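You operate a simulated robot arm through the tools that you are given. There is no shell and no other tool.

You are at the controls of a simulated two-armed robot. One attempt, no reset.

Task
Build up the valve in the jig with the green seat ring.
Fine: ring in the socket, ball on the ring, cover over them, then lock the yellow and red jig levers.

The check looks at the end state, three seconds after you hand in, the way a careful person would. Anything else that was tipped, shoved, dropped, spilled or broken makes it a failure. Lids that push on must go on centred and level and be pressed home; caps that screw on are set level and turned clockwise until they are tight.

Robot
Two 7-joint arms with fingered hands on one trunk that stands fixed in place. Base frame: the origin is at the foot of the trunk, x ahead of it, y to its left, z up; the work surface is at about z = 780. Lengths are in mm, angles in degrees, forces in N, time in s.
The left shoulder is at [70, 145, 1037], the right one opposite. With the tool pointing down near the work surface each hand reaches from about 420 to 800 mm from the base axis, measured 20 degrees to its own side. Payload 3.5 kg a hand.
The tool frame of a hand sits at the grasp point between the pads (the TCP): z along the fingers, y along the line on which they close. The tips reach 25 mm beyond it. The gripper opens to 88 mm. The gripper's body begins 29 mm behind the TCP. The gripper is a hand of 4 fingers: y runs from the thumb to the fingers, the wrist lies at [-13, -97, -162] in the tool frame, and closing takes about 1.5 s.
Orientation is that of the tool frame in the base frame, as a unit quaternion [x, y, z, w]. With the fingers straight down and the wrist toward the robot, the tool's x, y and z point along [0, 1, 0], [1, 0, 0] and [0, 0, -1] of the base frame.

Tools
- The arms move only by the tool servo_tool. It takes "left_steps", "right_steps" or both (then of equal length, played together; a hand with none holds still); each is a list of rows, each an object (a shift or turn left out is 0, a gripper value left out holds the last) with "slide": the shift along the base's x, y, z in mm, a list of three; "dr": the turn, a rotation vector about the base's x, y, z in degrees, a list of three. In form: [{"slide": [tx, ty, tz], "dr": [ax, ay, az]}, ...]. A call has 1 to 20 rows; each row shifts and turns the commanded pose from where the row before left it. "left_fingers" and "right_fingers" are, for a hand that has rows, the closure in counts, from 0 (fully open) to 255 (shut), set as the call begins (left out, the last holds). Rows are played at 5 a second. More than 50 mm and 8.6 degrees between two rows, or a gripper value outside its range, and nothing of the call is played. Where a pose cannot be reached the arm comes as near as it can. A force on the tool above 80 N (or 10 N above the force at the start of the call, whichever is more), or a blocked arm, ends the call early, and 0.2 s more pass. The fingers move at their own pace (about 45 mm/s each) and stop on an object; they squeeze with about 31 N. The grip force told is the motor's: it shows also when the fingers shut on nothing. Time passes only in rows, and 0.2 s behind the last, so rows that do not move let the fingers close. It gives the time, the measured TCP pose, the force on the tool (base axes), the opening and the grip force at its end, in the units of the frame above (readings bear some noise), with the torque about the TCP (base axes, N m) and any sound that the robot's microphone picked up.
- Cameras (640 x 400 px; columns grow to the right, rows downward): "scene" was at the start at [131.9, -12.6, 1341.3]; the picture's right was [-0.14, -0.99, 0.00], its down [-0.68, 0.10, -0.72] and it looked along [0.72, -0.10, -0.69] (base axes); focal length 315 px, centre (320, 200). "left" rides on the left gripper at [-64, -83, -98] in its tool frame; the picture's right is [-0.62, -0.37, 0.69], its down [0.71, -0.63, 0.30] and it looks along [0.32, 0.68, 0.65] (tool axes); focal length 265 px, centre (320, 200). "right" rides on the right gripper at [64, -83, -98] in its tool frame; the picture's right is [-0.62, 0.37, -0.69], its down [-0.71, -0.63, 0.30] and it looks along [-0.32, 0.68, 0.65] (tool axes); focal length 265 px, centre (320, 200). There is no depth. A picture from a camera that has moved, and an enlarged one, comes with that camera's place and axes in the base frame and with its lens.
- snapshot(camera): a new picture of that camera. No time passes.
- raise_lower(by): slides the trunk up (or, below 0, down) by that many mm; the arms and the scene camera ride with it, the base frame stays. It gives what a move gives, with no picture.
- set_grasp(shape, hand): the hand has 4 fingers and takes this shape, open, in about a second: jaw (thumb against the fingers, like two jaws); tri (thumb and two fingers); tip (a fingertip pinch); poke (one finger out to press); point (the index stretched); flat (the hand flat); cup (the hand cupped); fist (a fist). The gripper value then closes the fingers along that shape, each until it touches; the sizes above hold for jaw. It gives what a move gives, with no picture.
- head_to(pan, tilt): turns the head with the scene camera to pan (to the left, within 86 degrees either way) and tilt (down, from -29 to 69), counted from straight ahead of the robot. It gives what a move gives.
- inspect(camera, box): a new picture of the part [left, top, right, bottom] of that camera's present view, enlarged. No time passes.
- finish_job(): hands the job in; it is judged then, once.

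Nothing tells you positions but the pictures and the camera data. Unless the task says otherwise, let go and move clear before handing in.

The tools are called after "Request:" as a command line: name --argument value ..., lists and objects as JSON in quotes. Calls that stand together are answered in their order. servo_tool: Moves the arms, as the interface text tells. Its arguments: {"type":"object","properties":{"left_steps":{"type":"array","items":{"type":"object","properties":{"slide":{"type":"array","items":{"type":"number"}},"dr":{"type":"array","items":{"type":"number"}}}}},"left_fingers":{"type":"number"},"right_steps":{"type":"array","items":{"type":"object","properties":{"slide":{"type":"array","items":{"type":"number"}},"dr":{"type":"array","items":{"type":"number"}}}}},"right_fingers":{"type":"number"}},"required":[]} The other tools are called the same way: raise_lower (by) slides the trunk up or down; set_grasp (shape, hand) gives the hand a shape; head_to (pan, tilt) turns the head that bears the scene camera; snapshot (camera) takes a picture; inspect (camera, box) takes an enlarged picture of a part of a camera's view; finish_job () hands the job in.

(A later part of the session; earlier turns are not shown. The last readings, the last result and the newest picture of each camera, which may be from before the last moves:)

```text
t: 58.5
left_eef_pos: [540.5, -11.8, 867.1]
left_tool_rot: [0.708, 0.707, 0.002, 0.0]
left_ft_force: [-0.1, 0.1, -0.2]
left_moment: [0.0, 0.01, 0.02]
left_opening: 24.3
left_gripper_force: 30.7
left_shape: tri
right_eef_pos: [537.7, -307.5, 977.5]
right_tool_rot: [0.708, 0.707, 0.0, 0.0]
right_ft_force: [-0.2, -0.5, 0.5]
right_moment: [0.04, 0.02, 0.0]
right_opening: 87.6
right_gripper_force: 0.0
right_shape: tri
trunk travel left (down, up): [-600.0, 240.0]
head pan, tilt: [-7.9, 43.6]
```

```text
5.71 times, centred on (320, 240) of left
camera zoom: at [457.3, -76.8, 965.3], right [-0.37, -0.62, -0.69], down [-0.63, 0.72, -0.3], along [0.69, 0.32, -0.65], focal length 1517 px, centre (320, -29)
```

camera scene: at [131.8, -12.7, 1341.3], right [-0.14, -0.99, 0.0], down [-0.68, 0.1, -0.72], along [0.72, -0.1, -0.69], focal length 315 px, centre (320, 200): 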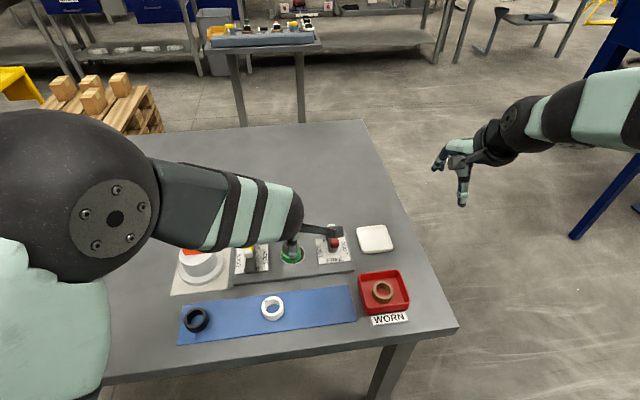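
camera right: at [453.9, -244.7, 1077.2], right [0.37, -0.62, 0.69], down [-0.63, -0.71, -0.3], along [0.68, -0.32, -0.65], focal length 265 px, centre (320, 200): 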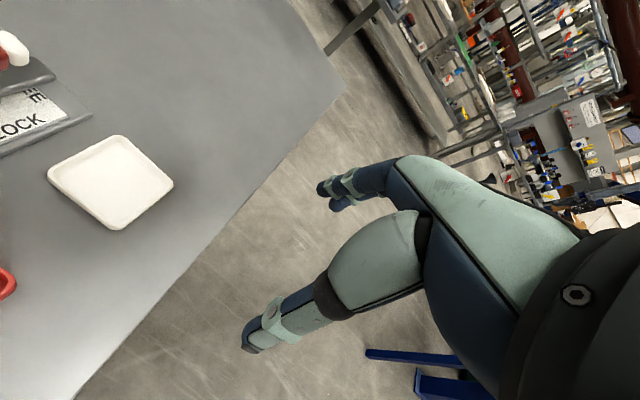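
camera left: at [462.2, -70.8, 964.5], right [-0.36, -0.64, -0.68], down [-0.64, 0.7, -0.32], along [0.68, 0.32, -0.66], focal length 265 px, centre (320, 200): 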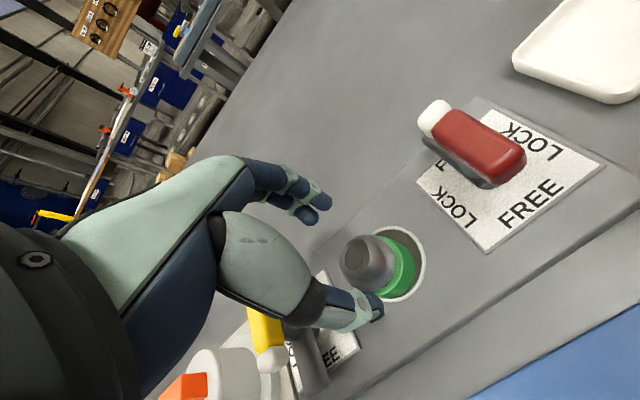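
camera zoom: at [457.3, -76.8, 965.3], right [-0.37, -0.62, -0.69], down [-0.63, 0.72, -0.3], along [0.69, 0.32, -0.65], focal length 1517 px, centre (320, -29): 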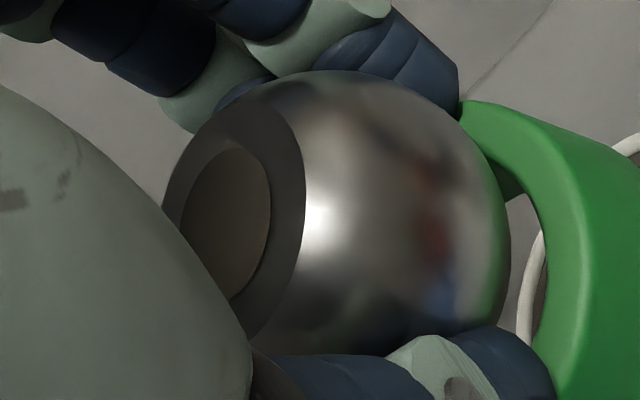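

The grip has actually caught the ring's top edge along with the ball and lifted both. I'll take them straight back down, using this to re-centre the ring over the socket by shifting about -1.2 mm in y.

Request:
servo_tool --left_steps '[{"slide": [0, -0.6, -5]}, {"slide": [0, -0.6, -8]}, {"slide": [0, 0, -8]}, {"slide": [0, 0, -6]}, {}]'

Request:
inspect --camera "left" --box '[280, 190, 400, 310]'

Request:
inspect --camera "scene" --box '[270, 225, 320, 275]'

```text
t: 59.7
left_eef_pos: [540.4, -11.0, 839.5]
left_tool_rot: [0.706, 0.708, -0.002, 0.0]
left_ft_force: [1.0, 0.3, -0.7]
left_moment: [-0.01, -0.02, 0.02]
left_opening: 24.1
left_gripper_force: 31.2
left_shape: tri
right_eef_pos: [537.1, -308.3, 977.7]
right_tool_rot: [0.707, 0.707, 0.0, 0.0]
right_ft_force: [0.4, -0.1, 0.1]
right_moment: [0.0, 0.01, 0.05]
right_opening: 87.4
right_gripper_force: 0.1
right_shape: tri
trunk travel left (down, up): [-600.0, 240.0]
head pan, tilt: [-7.9, 43.6]
```

```text
3.33 times, centred on (340, 250) of left
camera zoom: at [458.4, -76.1, 938.1], right [-0.37, -0.62, -0.69], down [-0.63, 0.71, -0.31], along [0.68, 0.33, -0.66], focal length 885 px, centre (253, 33)
```

zoom: 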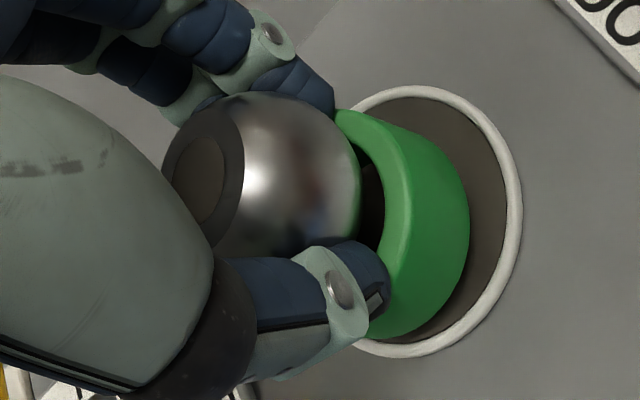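

```text
8.00 times, centred on (295, 250) of scene
camera zoom: at [132.0, -12.7, 1341.2], right [-0.14, -0.99, 0.0], down [-0.68, 0.1, -0.72], along [0.72, -0.1, -0.69], focal length 2524 px, centre (520, -200)
```

zoom: 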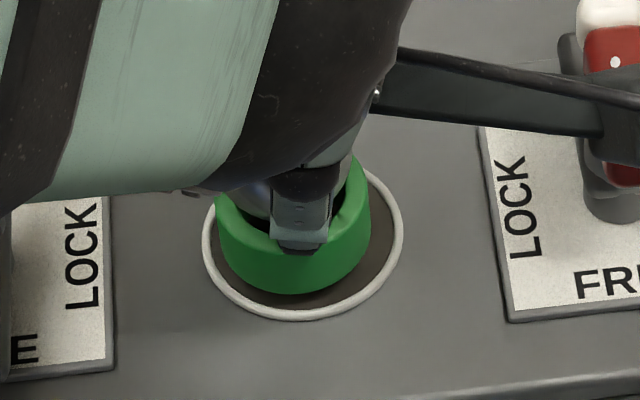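

Ring and ball are about 8 mm above the socket floor, with the ring still roughly 1–3 mm towards +y. I'll shift (+1,-2) and lower to contact.

Request:
servo_tool --left_steps '[{"slide": [0.5, -1, 0]}, {"slide": [0.5, -1, -2]}, {"slide": [0, 0, -2]}, {"slide": [0, 0, -1]}, {}]'

Request:
inspect --camera "scene" --box '[270, 225, 320, 275]'

Request:
inspect --camera "left" --box '[280, 190, 400, 310]'

```text
t: 60.9
left_eef_pos: [541.8, -13.0, 835.3]
left_tool_rot: [0.706, 0.708, -0.002, 0.0]
left_ft_force: [0.4, 0.7, -1.9]
left_moment: [0.04, -0.01, -0.02]
left_opening: 24.2
left_gripper_force: 30.4
left_shape: tri
right_eef_pos: [537.7, -309.4, 977.9]
right_tool_rot: [0.707, 0.707, 0.0, 0.0]
right_ft_force: [0.4, -0.7, 0.2]
right_moment: [0.01, 0.0, -0.03]
right_opening: 87.5
right_gripper_force: 0.0
right_shape: tri
trunk travel left (down, up): [-600.0, 240.0]
head pan, tilt: [-7.9, 43.6]
```

```text
8.00 times, centred on (295, 250) of scene
camera zoom: at [132.1, -12.7, 1341.2], right [-0.14, -0.99, 0.0], down [-0.68, 0.1, -0.72], along [0.72, -0.1, -0.69], focal length 2524 px, centre (520, -200)
```

zoom: 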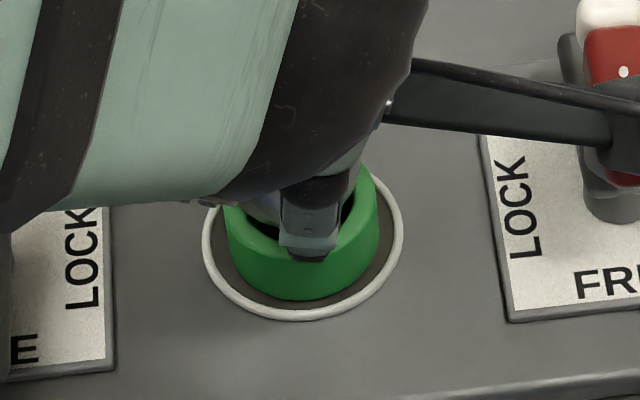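

```text
3.33 times, centred on (340, 250) of left
camera zoom: at [459.6, -78.1, 933.2], right [-0.37, -0.62, -0.69], down [-0.63, 0.71, -0.31], along [0.68, 0.33, -0.66], focal length 885 px, centre (253, 33)
```

zoom: 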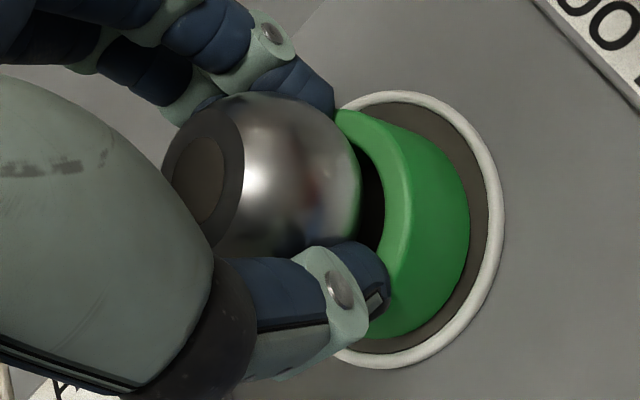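

The ring is now concentric over the socket in both views. Lowering the last few millimetres to contact.

Request:
servo_tool --left_steps '[{"slide": [0, 0, -1]}, {"slide": [0, 0, -1]}, {}]'

Request:
servo_tool --left_steps '[{"slide": [0, 0, -1]}, {}]'

Request:
inspect --camera "scene" --box '[270, 225, 320, 275]'

```text
t: 61.7
left_eef_pos: [541.3, -12.8, 833.9]
left_tool_rot: [0.707, 0.708, -0.001, 0.0]
left_ft_force: [0.5, 0.3, -1.0]
left_moment: [0.02, 0.01, -0.03]
left_opening: 24.2
left_gripper_force: 31.1
left_shape: tri
right_eef_pos: [536.4, -309.7, 978.6]
right_tool_rot: [0.707, 0.707, 0.0, 0.0]
right_ft_force: [0.1, 0.2, -0.5]
right_moment: [0.02, 0.01, -0.06]
right_opening: 87.6
right_gripper_force: 0.0
right_shape: tri
trunk travel left (down, up): [-600.0, 240.0]
head pan, tilt: [-7.9, 43.6]
```

```text
t: 62.3
left_eef_pos: [541.7, -13.4, 832.8]
left_tool_rot: [0.706, 0.708, -0.001, 0.0]
left_ft_force: [0.1, -0.4, 1.4]
left_moment: [0.01, -0.03, 0.02]
left_opening: 24.4
left_gripper_force: 30.9
left_shape: tri
right_eef_pos: [536.2, -308.4, 978.7]
right_tool_rot: [0.707, 0.707, 0.0, -0.001]
right_ft_force: [0.2, 0.2, 0.4]
right_moment: [0.04, 0.0, 0.01]
right_opening: 87.6
right_gripper_force: 0.1
right_shape: tri
trunk travel left (down, up): [-600.0, 240.0]
head pan, tilt: [-7.9, 43.6]
```

```text
8.00 times, centred on (295, 250) of scene
camera zoom: at [131.6, -12.8, 1341.3], right [-0.14, -0.99, 0.0], down [-0.68, 0.1, -0.72], along [0.72, -0.1, -0.69], focal length 2524 px, centre (520, -200)
```

zoom: 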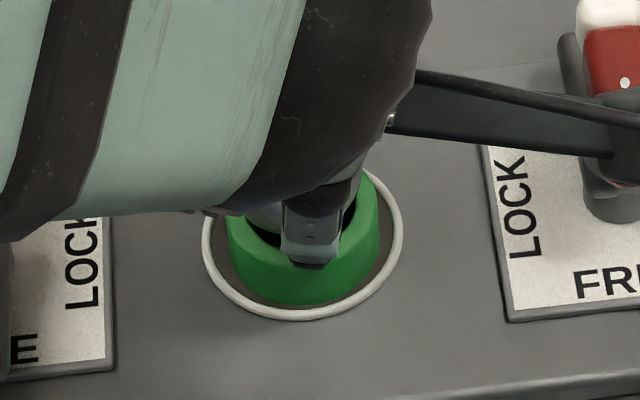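

The ring has touched down (1.4 N) and is concentric. I'll open the fingers only slightly, so the ball drops onto the ring while still caged, and look.

Request:
servo_tool --left_steps '[{"slide": [0.6, 0, -0.4]}, {}]'

Request:
servo_tool --left_steps '[{}, {}, {}]' --left_fingers 168

Request:
inspect --camera "left" --box '[280, 190, 400, 310]'

Request:
inspect --camera "scene" --box '[270, 225, 320, 275]'

```text
t: 62.9
left_eef_pos: [542.6, -14.0, 831.5]
left_tool_rot: [0.706, 0.708, 0.0, 0.001]
left_ft_force: [-0.2, -1.1, 3.8]
left_moment: [0.01, 0.03, 0.04]
left_opening: 24.4
left_gripper_force: 31.3
left_shape: tri
right_eef_pos: [537.2, -309.5, 978.8]
right_tool_rot: [0.707, 0.707, 0.0, 0.0]
right_ft_force: [0.1, 0.1, 0.1]
right_moment: [-0.01, 0.0, 0.02]
right_opening: 87.6
right_gripper_force: 0.0
right_shape: tri
trunk travel left (down, up): [-600.0, 240.0]
head pan, tilt: [-7.9, 43.6]
```

```text
t: 63.7
left_eef_pos: [541.3, -14.4, 832.4]
left_tool_rot: [0.706, 0.708, 0.0, 0.001]
left_ft_force: [2.2, 0.1, 6.2]
left_moment: [0.02, 0.03, -0.02]
left_opening: 30.0
left_gripper_force: 0.1
left_shape: tri
right_eef_pos: [536.9, -308.0, 977.9]
right_tool_rot: [0.707, 0.707, 0.0, 0.0]
right_ft_force: [0.3, -1.0, -0.9]
right_moment: [0.03, 0.01, -0.01]
right_opening: 87.9
right_gripper_force: 0.0
right_shape: tri
trunk travel left (down, up): [-600.0, 240.0]
head pan, tilt: [-7.9, 43.6]
```

```text
3.33 times, centred on (340, 250) of left
camera zoom: at [459.2, -78.4, 930.0], right [-0.37, -0.62, -0.69], down [-0.63, 0.71, -0.31], along [0.68, 0.33, -0.65], focal length 885 px, centre (253, 33)
```

zoom: 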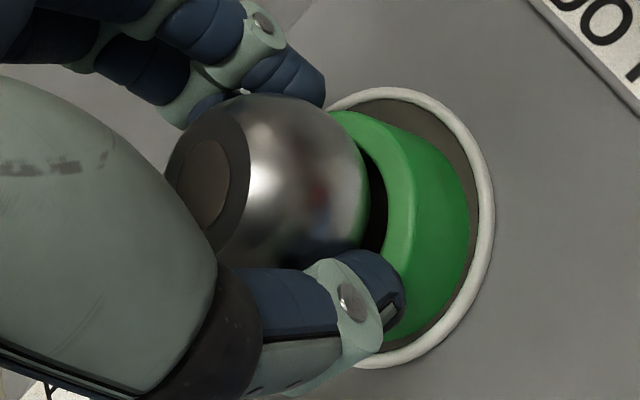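

```text
8.00 times, centred on (295, 250) of scene
camera zoom: at [131.3, -12.6, 1341.4], right [-0.14, -0.99, 0.0], down [-0.68, 0.1, -0.72], along [0.72, -0.1, -0.69], focal length 2524 px, centre (520, -200)
```

zoom: 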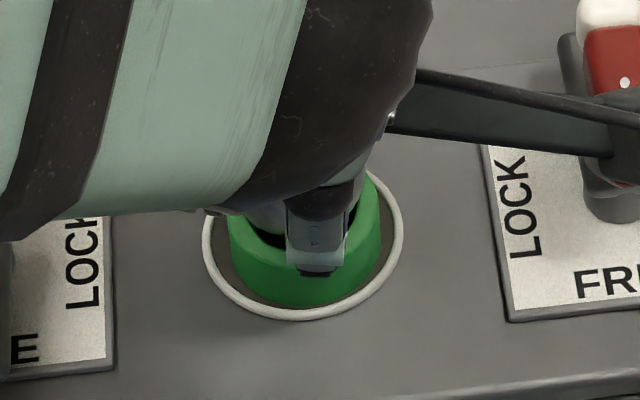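

The ball has moved a little but is still caged and not fully seated. I'll open a bit more.

Request:
servo_tool --left_steps '[{"slide": [0, 0, 0.5]}, {}, {}]' --left_fingers 148

Request:
inspect --camera "left" --box '[280, 190, 400, 310]'

Request:
inspect --camera "scene" --box '[270, 225, 320, 275]'

```text
t: 64.5
left_eef_pos: [541.5, -14.3, 832.2]
left_tool_rot: [0.707, 0.707, -0.001, -0.001]
left_ft_force: [-0.1, 0.2, -1.1]
left_moment: [0.04, 0.02, -0.02]
left_opening: 36.7
left_gripper_force: 0.0
left_shape: tri
right_eef_pos: [537.9, -309.2, 977.8]
right_tool_rot: [0.707, 0.707, 0.001, 0.0]
right_ft_force: [0.5, 0.8, 0.6]
right_moment: [0.0, -0.02, -0.04]
right_opening: 87.8
right_gripper_force: 0.0
right_shape: tri
trunk travel left (down, up): [-600.0, 240.0]
head pan, tilt: [-7.9, 43.6]
```

```text
3.33 times, centred on (340, 250) of left
camera zoom: at [459.2, -78.7, 929.5], right [-0.37, -0.62, -0.69], down [-0.63, 0.71, -0.3], along [0.68, 0.32, -0.65], focal length 885 px, centre (253, 33)
```

zoom: 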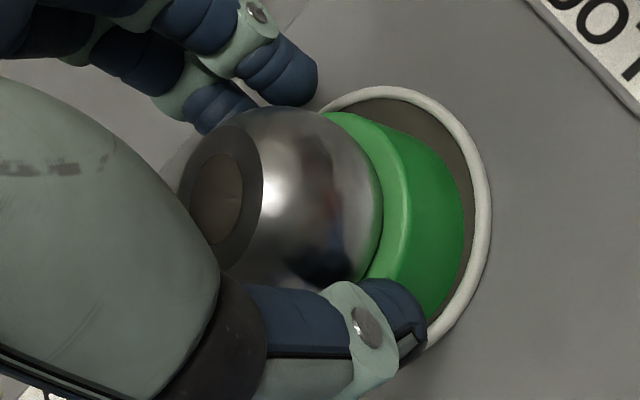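

```text
8.00 times, centred on (295, 250) of scene
camera zoom: at [132.1, -12.7, 1341.2], right [-0.14, -0.99, 0.0], down [-0.68, 0.1, -0.72], along [0.72, -0.1, -0.69], focal length 2524 px, centre (520, -200)
```

zoom: 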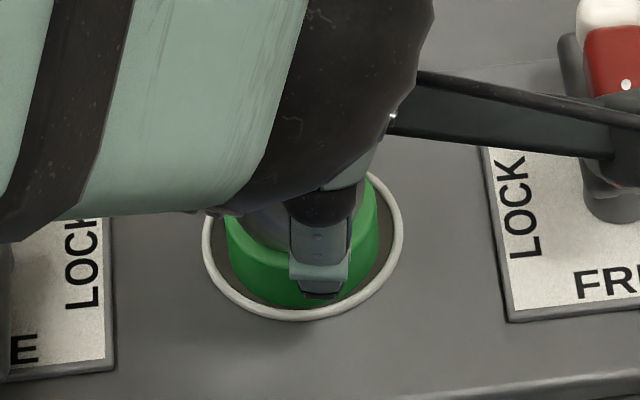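

The ball has dropped into its seat on the ring and the ring stayed centred. I'll open wider and lift away straight up.

Request:
servo_tool --left_steps '[{}, {}, {"slide": [0, 0, 5]}, {"slide": [0, 0, 15]}, {"slide": [0, 0, 25]}, {"slide": [0, 0, 30]}, {}]' --left_fingers 70

Request:
inspect --camera "scene" --box '[270, 225, 320, 275]'

Request:
inspect --camera "left" --box '[340, 200, 460, 310]'

```text
t: 66.1
left_eef_pos: [541.0, -15.0, 908.1]
left_tool_rot: [0.708, 0.706, 0.001, 0.001]
left_ft_force: [0.7, -0.2, 0.0]
left_moment: [-0.06, 0.02, 0.01]
left_opening: 63.3
left_gripper_force: 0.0
left_shape: tri
right_eef_pos: [537.1, -309.2, 978.4]
right_tool_rot: [0.707, 0.707, 0.0, 0.0]
right_ft_force: [-1.3, 1.0, 1.2]
right_moment: [-0.01, 0.02, 0.0]
right_opening: 87.5
right_gripper_force: 0.1
right_shape: tri
trunk travel left (down, up): [-600.0, 240.0]
head pan, tilt: [-7.9, 43.6]
```

```text
8.00 times, centred on (295, 250) of scene
camera zoom: at [132.4, -12.9, 1341.2], right [-0.14, -0.99, 0.0], down [-0.68, 0.1, -0.72], along [0.72, -0.1, -0.69], focal length 2524 px, centre (520, -200)
```

zoom: 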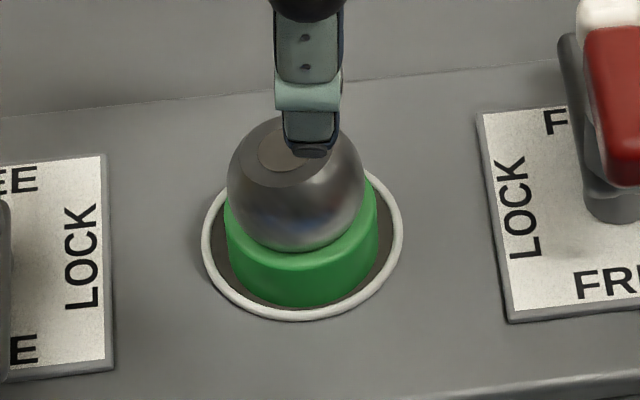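

```text
3.64 times, centred on (400, 255) of left
camera zoom: at [458.9, -79.3, 1005.3], right [-0.37, -0.62, -0.69], down [-0.63, 0.72, -0.3], along [0.68, 0.32, -0.65], focal length 965 px, centre (29, 0)
```

zoom: 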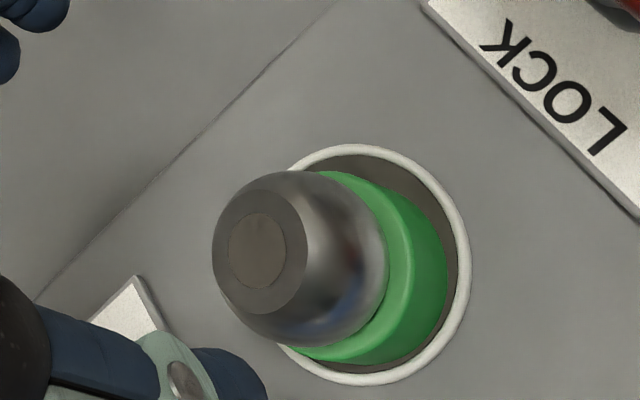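

The assembly looks right: the ring is concentric in the socket and the ball sits on it nearly level. Now the cover: I'll go up and over to it with the left hand, fully open, and measure the orange tab.

Request:
servo_tool --left_steps '[{"slide": [0, 0, 20]}, {"slide": [0, 5, 20]}, {"slide": [0, 25, 0]}, {"slide": [0, 30, 0]}, {"slide": [0, 30, 0]}, {"slide": [0, 30, 0]}, {"slide": [0, 30, 0]}, {"slide": [0, 30, 0]}, {"slide": [0, 15, 0]}, {}]' --left_fingers 70

Request:
snapshot --camera "left"

Request:
inspect --camera "left" --box '[350, 200, 520, 350]'

Request:
inspect --camera "scene" --box '[165, 230, 235, 300]'

Request:
inspect --camera "scene" --box '[260, 215, 330, 275]'

```text
t: 68.3
left_eef_pos: [540.1, 181.3, 946.7]
left_tool_rot: [0.707, 0.707, 0.0, 0.0]
left_ft_force: [0.4, 0.7, -0.2]
left_moment: [-0.03, 0.03, 0.02]
left_opening: 63.3
left_gripper_force: 0.2
left_shape: tri
right_eef_pos: [537.0, -308.7, 978.2]
right_tool_rot: [0.707, 0.707, 0.001, 0.0]
right_ft_force: [0.4, 0.5, -0.2]
right_moment: [0.0, 0.02, 0.0]
right_opening: 87.7
right_gripper_force: 0.0
right_shape: tri
trunk travel left (down, up): [-600.0, 240.0]
head pan, tilt: [-7.9, 43.6]
```

```text
taken
camera left: at [459.0, 116.1, 1044.8], right [-0.37, -0.62, -0.69], down [-0.63, 0.71, -0.3], along [0.68, 0.32, -0.65], focal length 265 px, centre (320, 200)
```

left: 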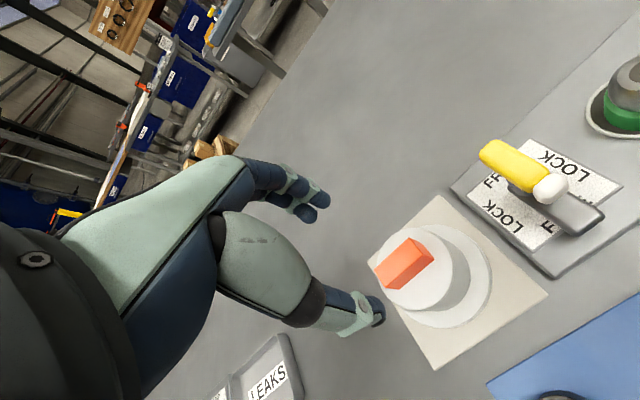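

```text
2.67 times, centred on (435, 275) of left
camera zoom: at [459.0, 116.1, 1044.8], right [-0.37, -0.62, -0.69], down [-0.63, 0.71, -0.3], along [0.68, 0.32, -0.65], focal length 708 px, centre (13, 0)
```

zoom: 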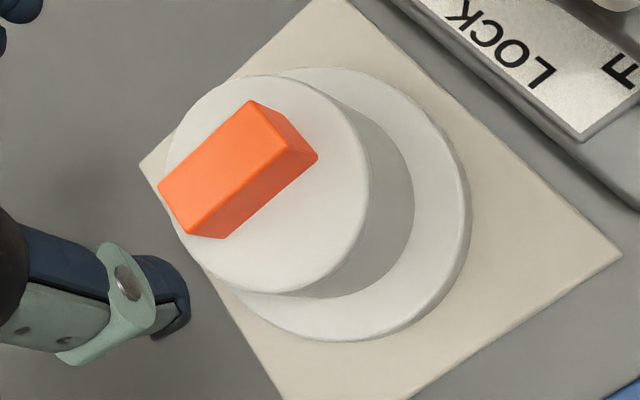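

```text
5.71 times, centred on (200, 265) of scene
camera zoom: at [132.0, -12.9, 1341.2], right [-0.14, -0.99, 0.0], down [-0.68, 0.1, -0.72], along [0.72, -0.1, -0.69], focal length 1802 px, centre (1006, -171)
```

zoom: 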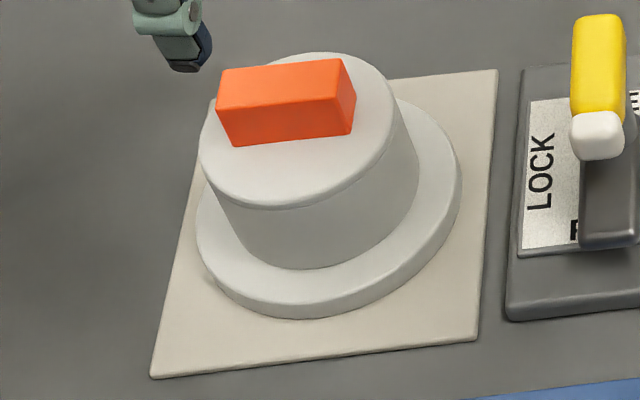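

```text
6.67 times, centred on (295, 245) of scene
camera zoom: at [132.0, -12.9, 1341.2], right [-0.14, -0.99, 0.0], down [-0.68, 0.1, -0.72], along [0.72, -0.1, -0.69], focal length 2103 px, centre (487, -100)
```

zoom: 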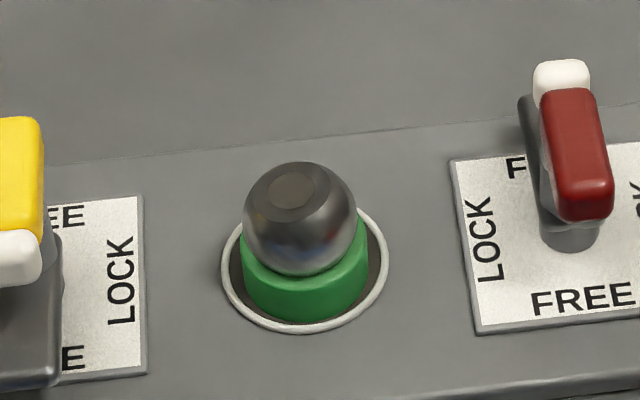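

The ball and ring look good from here. The cover's orange tab is a box about 37 by 17 mm, centred at (541,177), with its top at z≈862 and the cover top at z≈844. I'll align and descend the open tri grip around the tab to z≈873.

Request:
servo_tool --left_steps '[{"slide": [-1.5, -2.5, -10]}, {"slide": [-1.2, -2.4, -15]}, {"slide": [0, 0, -15]}, {"slide": [0, 0, -12]}, {}]'

Request:
inspect --camera "left" --box '[280, 160, 460, 330]'

Request:
inspect --camera "scene" --box '[165, 220, 235, 290]'

```text
t: 69.5
left_eef_pos: [539.0, 175.9, 895.4]
left_tool_rot: [0.707, 0.707, 0.0, 0.0]
left_ft_force: [0.2, 0.6, -0.6]
left_moment: [0.0, 0.02, 0.0]
left_opening: 63.4
left_gripper_force: 0.0
left_shape: tri
right_eef_pos: [535.4, -309.3, 978.5]
right_tool_rot: [0.707, 0.707, 0.0, 0.0]
right_ft_force: [-0.6, -0.4, 0.2]
right_moment: [0.0, 0.02, -0.03]
right_opening: 87.7
right_gripper_force: 0.1
right_shape: tri
trunk travel left (down, up): [-600.0, 240.0]
head pan, tilt: [-7.9, 43.6]
```

```text
2.35 times, centred on (370, 245) of left
camera zoom: at [456.4, 111.0, 992.7], right [-0.37, -0.62, -0.69], down [-0.63, 0.71, -0.3], along [0.68, 0.32, -0.65], focal length 624 px, centre (202, 94)
```

zoom: 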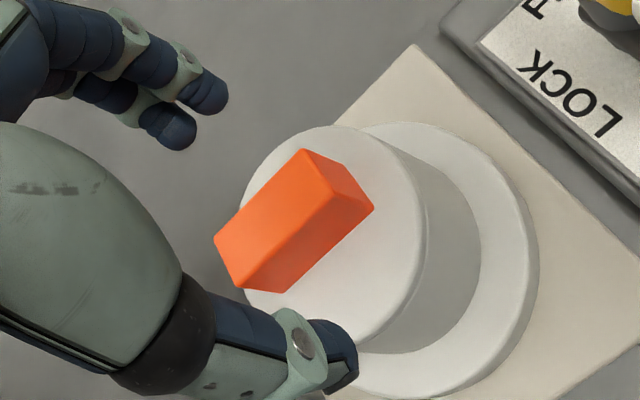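

```text
5.71 times, centred on (200, 255) of scene
camera zoom: at [131.7, -12.6, 1341.3], right [-0.14, -0.99, 0.0], down [-0.68, 0.1, -0.72], along [0.72, -0.1, -0.69], focal length 1802 px, centre (1006, -114)
```

zoom: 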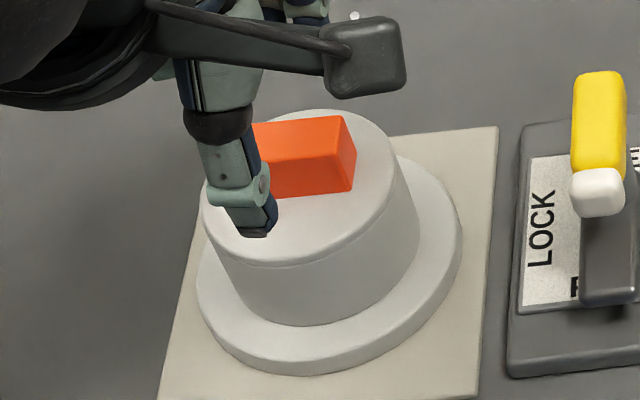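

Thumb and fingers straddle the tab and the thumb lines up with its centre. I'll lower about 22 mm and close.

Request:
servo_tool --left_steps '[{"slide": [0, 0, -8]}, {"slide": [0, 0, -8]}, {"slide": [0, 0, -6]}, {}]'

Request:
inspect --camera "left" --box '[260, 160, 440, 330]'

Request:
inspect --camera "scene" --box '[165, 220, 235, 290]'

```text
t: 70.5
left_eef_pos: [540.3, 175.8, 873.4]
left_tool_rot: [0.707, 0.707, 0.0, 0.0]
left_ft_force: [-0.3, -0.1, -0.4]
left_moment: [-0.01, -0.02, 0.03]
left_opening: 63.5
left_gripper_force: 0.1
left_shape: tri
right_eef_pos: [537.0, -309.8, 978.9]
right_tool_rot: [0.707, 0.707, 0.001, 0.0]
right_ft_force: [0.0, 0.4, 0.6]
right_moment: [0.0, -0.01, 0.01]
right_opening: 87.4
right_gripper_force: 0.1
right_shape: tri
trunk travel left (down, up): [-600.0, 240.0]
head pan, tilt: [-7.9, 43.6]
```

```text
2.35 times, centred on (350, 245) of left
camera zoom: at [456.5, 110.8, 970.7], right [-0.37, -0.62, -0.69], down [-0.63, 0.71, -0.3], along [0.68, 0.32, -0.65], focal length 624 px, centre (249, 94)
```

zoom: 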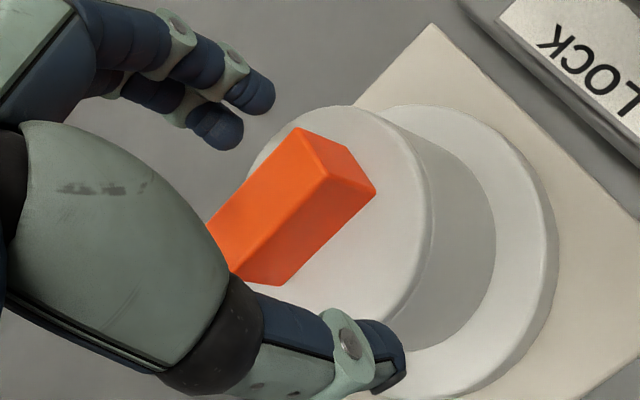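

```text
5.71 times, centred on (200, 255) of scene
camera zoom: at [131.9, -12.6, 1341.3], right [-0.14, -0.99, 0.0], down [-0.68, 0.1, -0.72], along [0.72, -0.1, -0.69], focal length 1802 px, centre (1006, -114)
```

zoom: 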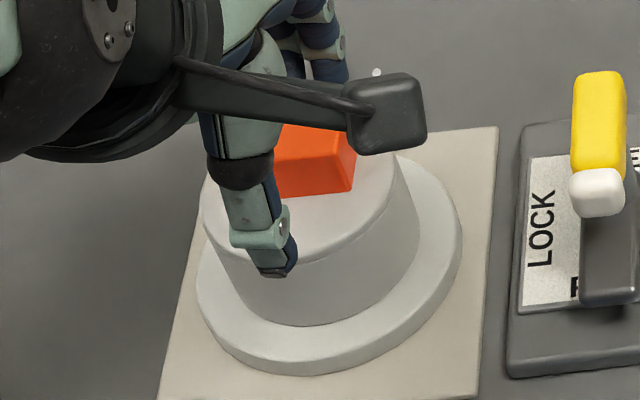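

The fingers are level with the tab, just above the cover's top. Closing.

Request:
servo_tool --left_steps '[{}, {}, {}, {}, {}, {}]' --left_fingers 255

Request:
inspect --camera "left" --box '[260, 160, 440, 330]'

Request:
inspect --camera "scene" --box '[165, 220, 235, 290]'

```text
t: 71.9
left_eef_pos: [539.8, 175.8, 873.2]
left_tool_rot: [0.707, 0.707, 0.0, 0.0]
left_ft_force: [0.0, 0.8, -0.4]
left_moment: [0.02, -0.02, -0.02]
left_opening: 12.8
left_gripper_force: 30.9
left_shape: tri
right_eef_pos: [536.8, -308.4, 978.4]
right_tool_rot: [0.707, 0.707, 0.0, 0.0]
right_ft_force: [0.1, 0.7, 0.1]
right_moment: [-0.01, -0.01, 0.0]
right_opening: 87.7
right_gripper_force: 0.0
right_shape: tri
trunk travel left (down, up): [-600.0, 240.0]
head pan, tilt: [-7.9, 43.6]
```

```text
2.35 times, centred on (350, 245) of left
camera zoom: at [456.6, 110.9, 970.7], right [-0.37, -0.62, -0.69], down [-0.63, 0.71, -0.3], along [0.68, 0.32, -0.65], focal length 624 px, centre (249, 94)
```

zoom: 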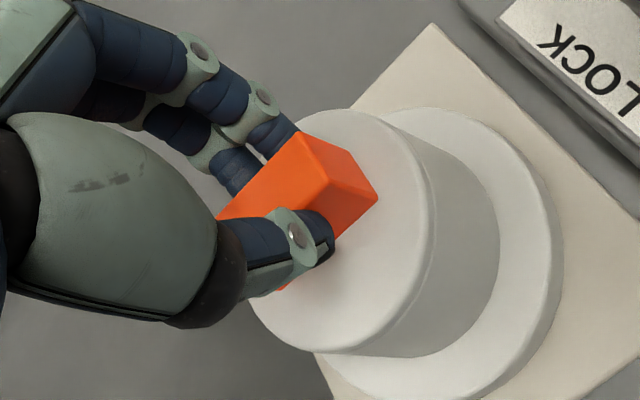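

```text
5.71 times, centred on (200, 255) of scene
camera zoom: at [132.1, -12.5, 1341.2], right [-0.14, -0.99, 0.0], down [-0.68, 0.1, -0.72], along [0.72, -0.1, -0.69], focal length 1802 px, centre (1006, -114)
```

zoom: 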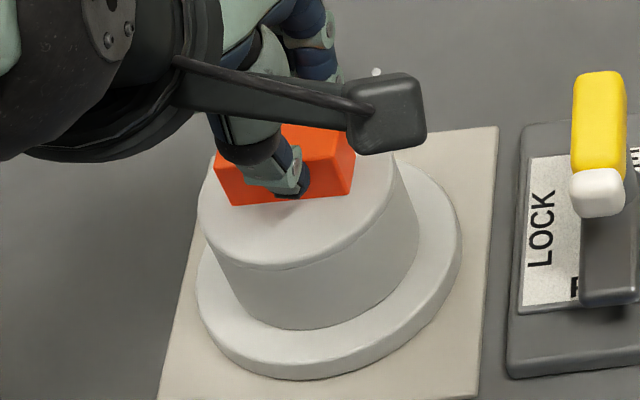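

The grip on the tab is firm and symmetric. I'll lift slowly and check that the cover hangs level.

Request:
servo_tool --left_steps '[{"slide": [0, 0, 3]}, {"slide": [0, 0, 7]}, {"slide": [0, 0, 15]}, {"slide": [0, 0, 20]}, {"slide": [0, 0, 20]}, {"slide": [0, 0, 22]}, {}]'

Request:
inspect --camera "left" --box '[260, 160, 440, 330]'

Request:
inspect --camera "scene" --box '[150, 180, 250, 290]'

```text
t: 73.5
left_eef_pos: [540.1, 176.4, 960.5]
left_tool_rot: [0.707, 0.708, 0.0, 0.0]
left_ft_force: [0.2, 0.0, -1.6]
left_moment: [-0.02, 0.02, 0.02]
left_opening: 13.2
left_gripper_force: 30.6
left_shape: tri
right_eef_pos: [537.5, -308.7, 978.7]
right_tool_rot: [0.707, 0.707, -0.001, 0.0]
right_ft_force: [-0.2, -0.1, -0.9]
right_moment: [0.0, 0.0, 0.04]
right_opening: 87.5
right_gripper_force: 0.1
right_shape: tri
trunk travel left (down, up): [-600.0, 240.0]
head pan, tilt: [-7.9, 43.6]
```

```text
2.35 times, centred on (350, 245) of left
camera zoom: at [457.3, 111.3, 1057.9], right [-0.37, -0.62, -0.69], down [-0.63, 0.71, -0.3], along [0.68, 0.32, -0.65], focal length 624 px, centre (249, 94)
```

zoom: 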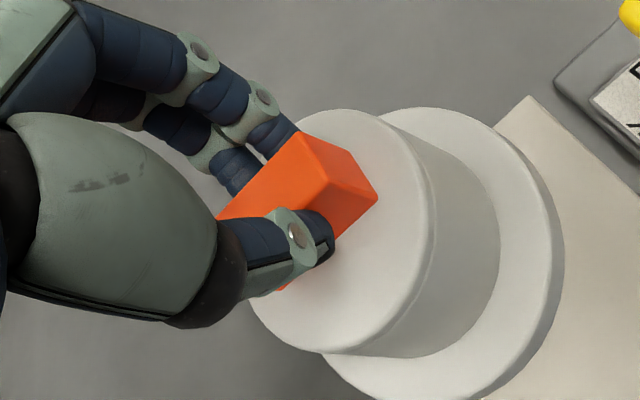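

```text
3.64 times, centred on (200, 235) of scene
camera zoom: at [132.6, -12.5, 1341.2], right [-0.14, -0.99, 0.0], down [-0.68, 0.1, -0.72], along [0.72, -0.1, -0.69], focal length 1147 px, centre (756, 73)
```

zoom: 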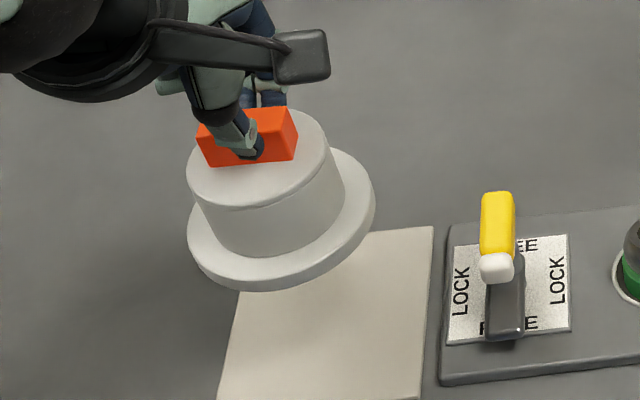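

The cover is up, level and secure. I'll carry it via (428,104) and then forward over the socket, the route the arm handled well, keeping its bottom at z≈870.

Request:
servo_tool --left_steps '[{"slide": [-10, -6, 0]}, {"slide": [-17, -11, 0]}, {"slide": [-17, -11, 0]}, {"slide": [-17, -11, 0]}, {"slide": [-17, -11, 0]}, {"slide": [-17, -11, 0]}, {"slide": [-17, -11, 0]}, {"slide": [0, -15, 0]}, {"slide": [0, -17, 0]}, {"slide": [0, -17, 0]}, {"slide": [0, -17, 0]}, {"slide": [0, -17, 0]}, {"slide": [0, -17, 0]}, {"slide": [0, -17, 0]}, {}]'

Request:
servo_tool --left_steps '[{"slide": [10, 0, 0]}, {"slide": [15, 0, 0]}, {"slide": [15, 0, 0]}, {"slide": [15, 0, 0]}, {"slide": [15, 0, 0]}, {"slide": [15, 0, 0]}, {"slide": [15, 0, 0]}, {"slide": [15, 0, 0]}, {}]'

Request:
snapshot --camera "scene"

Request:
snapshot --camera "left"

```text
t: 76.7
left_eef_pos: [427.6, -13.8, 960.6]
left_tool_rot: [0.708, 0.706, 0.0, 0.0]
left_ft_force: [0.1, -0.2, -1.7]
left_moment: [-0.02, 0.02, 0.0]
left_opening: 12.8
left_gripper_force: 31.0
left_shape: tri
right_eef_pos: [537.1, -308.4, 978.3]
right_tool_rot: [0.707, 0.707, 0.0, 0.001]
right_ft_force: [-0.1, 0.7, -0.2]
right_moment: [0.01, 0.0, 0.02]
right_opening: 87.7
right_gripper_force: 0.2
right_shape: tri
trunk travel left (down, up): [-600.0, 240.0]
head pan, tilt: [-7.9, 43.6]
```

```text
t: 78.7
left_eef_pos: [541.3, -13.2, 960.7]
left_tool_rot: [0.707, 0.707, 0.0, 0.0]
left_ft_force: [0.3, 0.6, -0.8]
left_moment: [0.0, 0.0, 0.0]
left_opening: 13.0
left_gripper_force: 31.0
left_shape: tri
right_eef_pos: [536.3, -308.5, 978.8]
right_tool_rot: [0.707, 0.707, 0.0, 0.0]
right_ft_force: [0.3, 0.0, -0.1]
right_moment: [0.0, 0.02, -0.01]
right_opening: 87.7
right_gripper_force: 0.1
right_shape: tri
trunk travel left (down, up): [-600.0, 240.0]
head pan, tilt: [-7.9, 43.6]
```

```text
taken
camera scene: at [131.7, -12.7, 1341.3], right [-0.14, -0.99, 0.0], down [-0.68, 0.1, -0.72], along [0.72, -0.1, -0.69], focal length 315 px, centre (320, 200)
```

scene: 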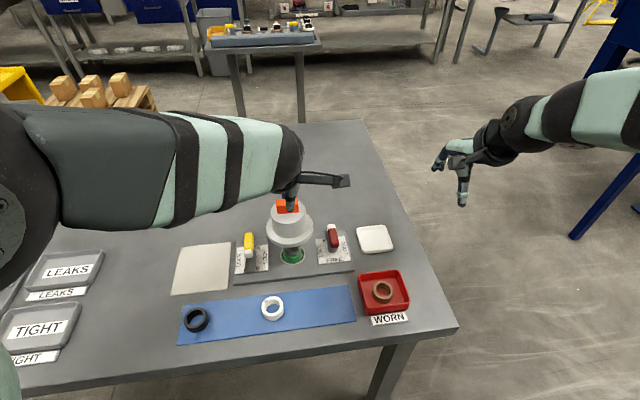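

```text
taken
camera left: at [459.5, -78.1, 1058.0], right [-0.37, -0.62, -0.69], down [-0.63, 0.71, -0.3], along [0.68, 0.32, -0.65], focal length 265 px, centre (320, 200)
```

left: 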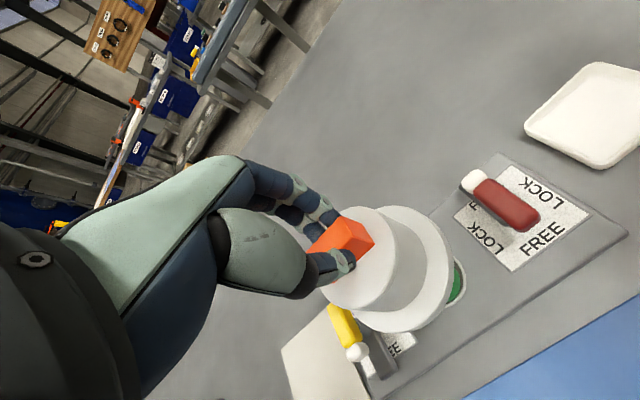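

The cover is over the socket. I'll zoom in to check the alignment of cover and socket before lowering.

Request:
inspect --camera "scene" --box '[255, 190, 335, 275]'

Request:
inspect --camera "left" --box '[300, 190, 480, 360]'

```text
4.71 times, centred on (295, 232) of scene
camera zoom: at [131.7, -12.7, 1341.3], right [-0.14, -0.99, 0.0], down [-0.68, 0.1, -0.72], along [0.72, -0.1, -0.69], focal length 1484 px, centre (438, 47)
```

zoom: 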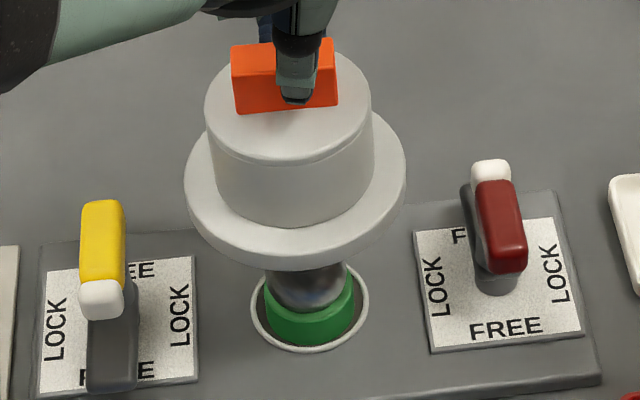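

```text
2.35 times, centred on (390, 275) of left
camera zoom: at [459.5, -78.1, 1058.0], right [-0.37, -0.62, -0.69], down [-0.63, 0.71, -0.3], along [0.68, 0.32, -0.65], focal length 624 px, centre (155, 24)
```

zoom: 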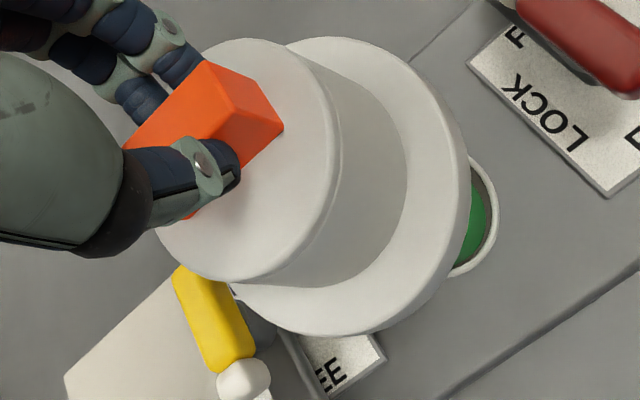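

The lateral alignment is within half a millimetre and x within 1–2 mm. I'll lower in stages, watching the force as the ball enters the cover.

Request:
servo_tool --left_steps '[{"slide": [0, 0, -12]}, {"slide": [0, 0, -12]}, {"slide": [0, 0, -10]}, {"slide": [0, 0, -6]}, {"slide": [0, 0, -5]}, {"slide": [0, 0, -5]}, {"slide": [0, 0, -5]}, {"slide": [0, 0, -5]}, {}]'

Request:
inspect --camera "scene" --box '[255, 205, 335, 285]'

Request:
inspect --camera "left" --box '[300, 190, 480, 360]'

```text
t: 80.7
left_eef_pos: [541.8, -12.3, 900.5]
left_tool_rot: [0.707, 0.707, -0.001, 0.001]
left_ft_force: [-0.1, -0.5, -1.3]
left_moment: [-0.01, 0.0, -0.01]
left_opening: 13.0
left_gripper_force: 30.9
left_shape: tri
right_eef_pos: [536.5, -308.2, 978.1]
right_tool_rot: [0.708, 0.707, 0.0, 0.0]
right_ft_force: [-0.1, 0.7, -0.1]
right_moment: [-0.01, 0.0, 0.0]
right_opening: 87.7
right_gripper_force: 0.0
right_shape: tri
trunk travel left (down, up): [-600.0, 240.0]
head pan, tilt: [-7.9, 43.6]
```

```text
5.00 times, centred on (295, 245) of scene
camera zoom: at [132.1, -12.7, 1341.2], right [-0.14, -0.99, 0.0], down [-0.68, 0.1, -0.72], along [0.72, -0.1, -0.69], focal length 1577 px, centre (445, -25)
```

zoom: 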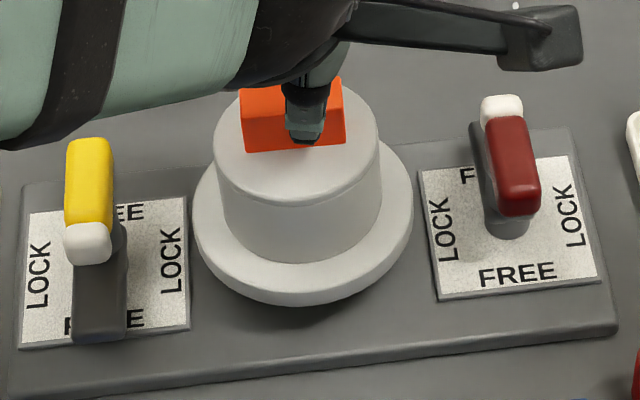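

```text
2.35 times, centred on (390, 275) of left
camera zoom: at [459.6, -78.0, 997.8], right [-0.37, -0.62, -0.69], down [-0.63, 0.71, -0.3], along [0.68, 0.32, -0.65], focal length 624 px, centre (155, 24)
```

zoom: 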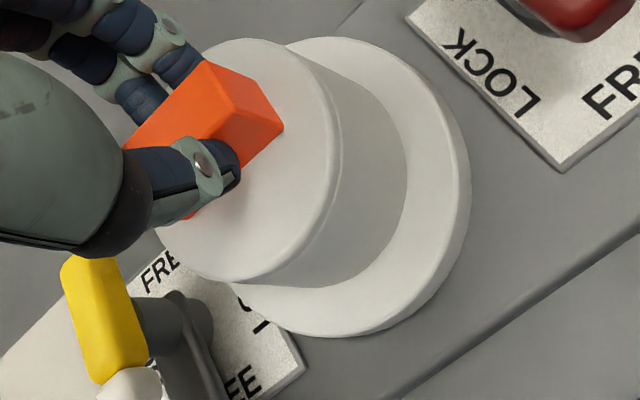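

No contact yet; the ball is well inside the cover. I'll nudge -0.8 mm in x and continue down to contact.

Request:
servo_tool --left_steps '[{"slide": [-0.8, 0, -4]}, {"slide": [0, 0, -4]}, {"slide": [0, 0, -3]}, {"slide": [0, 0, -2]}, {}]'

Request:
servo_tool --left_steps '[{"slide": [0, 0, -1.5]}, {"slide": [0, 0, -1.5]}, {}]'

Request:
inspect --camera "scene" --box '[255, 205, 335, 285]'

```text
t: 81.9
left_eef_pos: [540.8, -13.9, 888.4]
left_tool_rot: [0.707, 0.708, 0.0, 0.0]
left_ft_force: [0.4, 0.6, -1.4]
left_moment: [0.01, 0.01, 0.03]
left_opening: 12.6
left_gripper_force: 31.0
left_shape: tri
right_eef_pos: [537.3, -307.4, 978.2]
right_tool_rot: [0.706, 0.708, 0.0, 0.0]
right_ft_force: [0.8, -0.4, -1.1]
right_moment: [-0.01, 0.01, 0.0]
right_opening: 87.5
right_gripper_force: 0.1
right_shape: tri
trunk travel left (down, up): [-600.0, 240.0]
head pan, tilt: [-7.9, 43.6]
```

```text
t: 82.7
left_eef_pos: [540.6, -12.6, 884.5]
left_tool_rot: [0.707, 0.707, 0.001, 0.0]
left_ft_force: [0.4, 0.9, -1.0]
left_moment: [-0.06, 0.03, -0.01]
left_opening: 12.7
left_gripper_force: 31.2
left_shape: tri
right_eef_pos: [537.1, -308.3, 979.0]
right_tool_rot: [0.707, 0.707, 0.0, -0.001]
right_ft_force: [-0.1, -0.3, 0.9]
right_moment: [-0.01, -0.03, 0.02]
right_opening: 87.9
right_gripper_force: 0.0
right_shape: tri
trunk travel left (down, up): [-600.0, 240.0]
head pan, tilt: [-7.9, 43.6]
```

```text
5.00 times, centred on (295, 245) of scene
camera zoom: at [132.1, -12.7, 1341.2], right [-0.14, -0.99, 0.0], down [-0.68, 0.1, -0.72], along [0.72, -0.1, -0.69], focal length 1577 px, centre (445, -25)
```

zoom: 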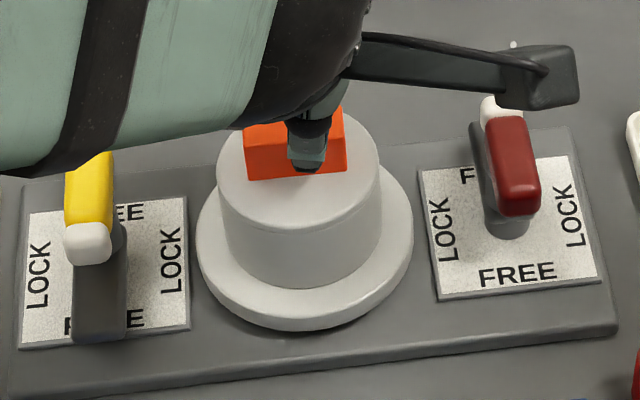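

The cover is about 5 mm above the jig. Continuing in 1 mm steps until contact.

Request:
servo_tool --left_steps '[{"slide": [0, 0, -1]}, {"slide": [0, 0, -1]}, {}]'

Request:
servo_tool --left_steps '[{"slide": [0, 0, -1]}, {"slide": [0, 0, -1]}, {}]'

Request:
inspect --camera "scene" --box '[255, 205, 335, 285]'

```text
t: 83.5
left_eef_pos: [541.8, -13.8, 883.1]
left_tool_rot: [0.707, 0.707, 0.0, 0.0]
left_ft_force: [-0.2, -0.3, -0.9]
left_moment: [0.0, -0.02, 0.0]
left_opening: 13.2
left_gripper_force: 31.0
left_shape: tri
right_eef_pos: [536.7, -309.1, 977.1]
right_tool_rot: [0.707, 0.707, 0.0, 0.0]
right_ft_force: [-0.5, -0.2, 0.8]
right_moment: [0.02, 0.0, 0.04]
right_opening: 87.6
right_gripper_force: 0.0
right_shape: tri
trunk travel left (down, up): [-600.0, 240.0]
head pan, tilt: [-7.9, 43.6]
```

```text
t: 84.3
left_eef_pos: [540.5, -14.0, 879.9]
left_tool_rot: [0.707, 0.707, 0.0, 0.0]
left_ft_force: [-0.3, 0.1, -0.3]
left_moment: [0.02, 0.02, 0.01]
left_opening: 12.9
left_gripper_force: 31.0
left_shape: tri
right_eef_pos: [537.0, -307.9, 978.7]
right_tool_rot: [0.707, 0.707, 0.0, 0.0]
right_ft_force: [-0.7, 0.6, 0.2]
right_moment: [-0.03, -0.02, -0.01]
right_opening: 87.7
right_gripper_force: 0.1
right_shape: tri
trunk travel left (down, up): [-600.0, 240.0]
head pan, tilt: [-7.9, 43.6]
```

```text
5.00 times, centred on (295, 245) of scene
camera zoom: at [132.1, -12.7, 1341.2], right [-0.14, -0.99, 0.0], down [-0.68, 0.1, -0.72], along [0.72, -0.1, -0.69], focal length 1577 px, centre (445, -25)
```

zoom: 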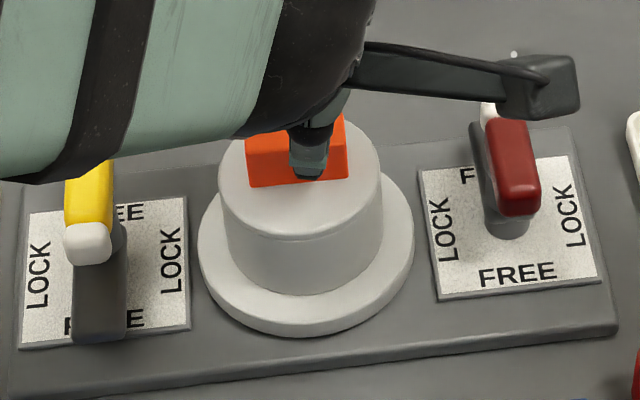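

Very close now; the force is just beginning to rise. A few more 1 mm steps.

Request:
servo_tool --left_steps '[{"slide": [0, 0, -1]}, {}]'

Request:
servo_tool --left_steps '[{"slide": [0, 0, -1]}, {}]'

Request:
servo_tool --left_steps '[{"slide": [0, 0, -1]}, {}]'

Request:
inspect --camera "scene" --box '[255, 205, 335, 285]'

```text
t: 84.9
left_eef_pos: [541.2, -13.0, 879.9]
left_tool_rot: [0.707, 0.707, 0.0, 0.0]
left_ft_force: [-0.3, 0.4, -1.4]
left_moment: [-0.01, 0.0, -0.04]
left_opening: 12.9
left_gripper_force: 31.5
left_shape: tri
right_eef_pos: [537.3, -309.2, 977.9]
right_tool_rot: [0.707, 0.707, 0.0, 0.0]
right_ft_force: [-0.3, 0.2, -0.8]
right_moment: [-0.01, 0.0, -0.03]
right_opening: 87.6
right_gripper_force: 0.1
right_shape: tri
trunk travel left (down, up): [-600.0, 240.0]
head pan, tilt: [-7.9, 43.6]
```

```text
t: 85.5
left_eef_pos: [541.5, -13.6, 878.9]
left_tool_rot: [0.708, 0.707, 0.0, 0.0]
left_ft_force: [-1.0, -0.1, 0.0]
left_moment: [0.01, -0.03, -0.01]
left_opening: 12.6
left_gripper_force: 31.0
left_shape: tri
right_eef_pos: [537.6, -308.1, 978.0]
right_tool_rot: [0.708, 0.706, 0.0, 0.0]
right_ft_force: [0.1, 0.0, 0.6]
right_moment: [0.03, 0.0, -0.02]
right_opening: 87.6
right_gripper_force: 0.1
right_shape: tri
trunk travel left (down, up): [-600.0, 240.0]
head pan, tilt: [-7.9, 43.6]
```

```text
t: 86.1
left_eef_pos: [539.9, -13.0, 877.9]
left_tool_rot: [0.707, 0.707, 0.0, 0.001]
left_ft_force: [-1.3, 0.5, 3.1]
left_moment: [-0.02, -0.09, -0.02]
left_opening: 13.2
left_gripper_force: 30.8
left_shape: tri
right_eef_pos: [535.4, -309.1, 979.1]
right_tool_rot: [0.708, 0.707, -0.001, 0.0]
right_ft_force: [0.4, 0.5, -0.1]
right_moment: [0.02, -0.02, -0.02]
right_opening: 87.7
right_gripper_force: 0.1
right_shape: tri
trunk travel left (down, up): [-600.0, 240.0]
head pan, tilt: [-7.9, 43.6]
```

```text
5.00 times, centred on (295, 245) of scene
camera zoom: at [131.2, -12.8, 1341.4], right [-0.14, -0.99, 0.0], down [-0.68, 0.1, -0.72], along [0.72, -0.1, -0.69], focal length 1577 px, centre (445, -25)
```

zoom: 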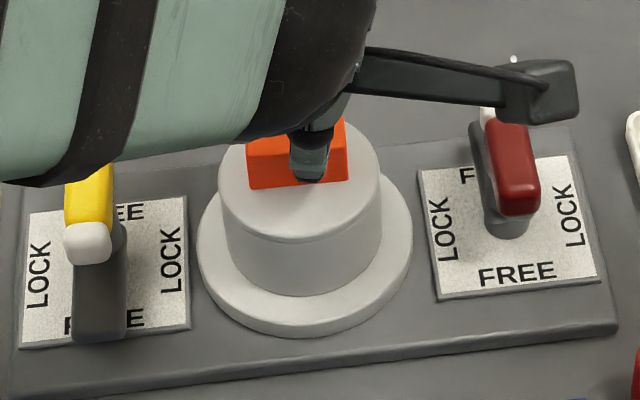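

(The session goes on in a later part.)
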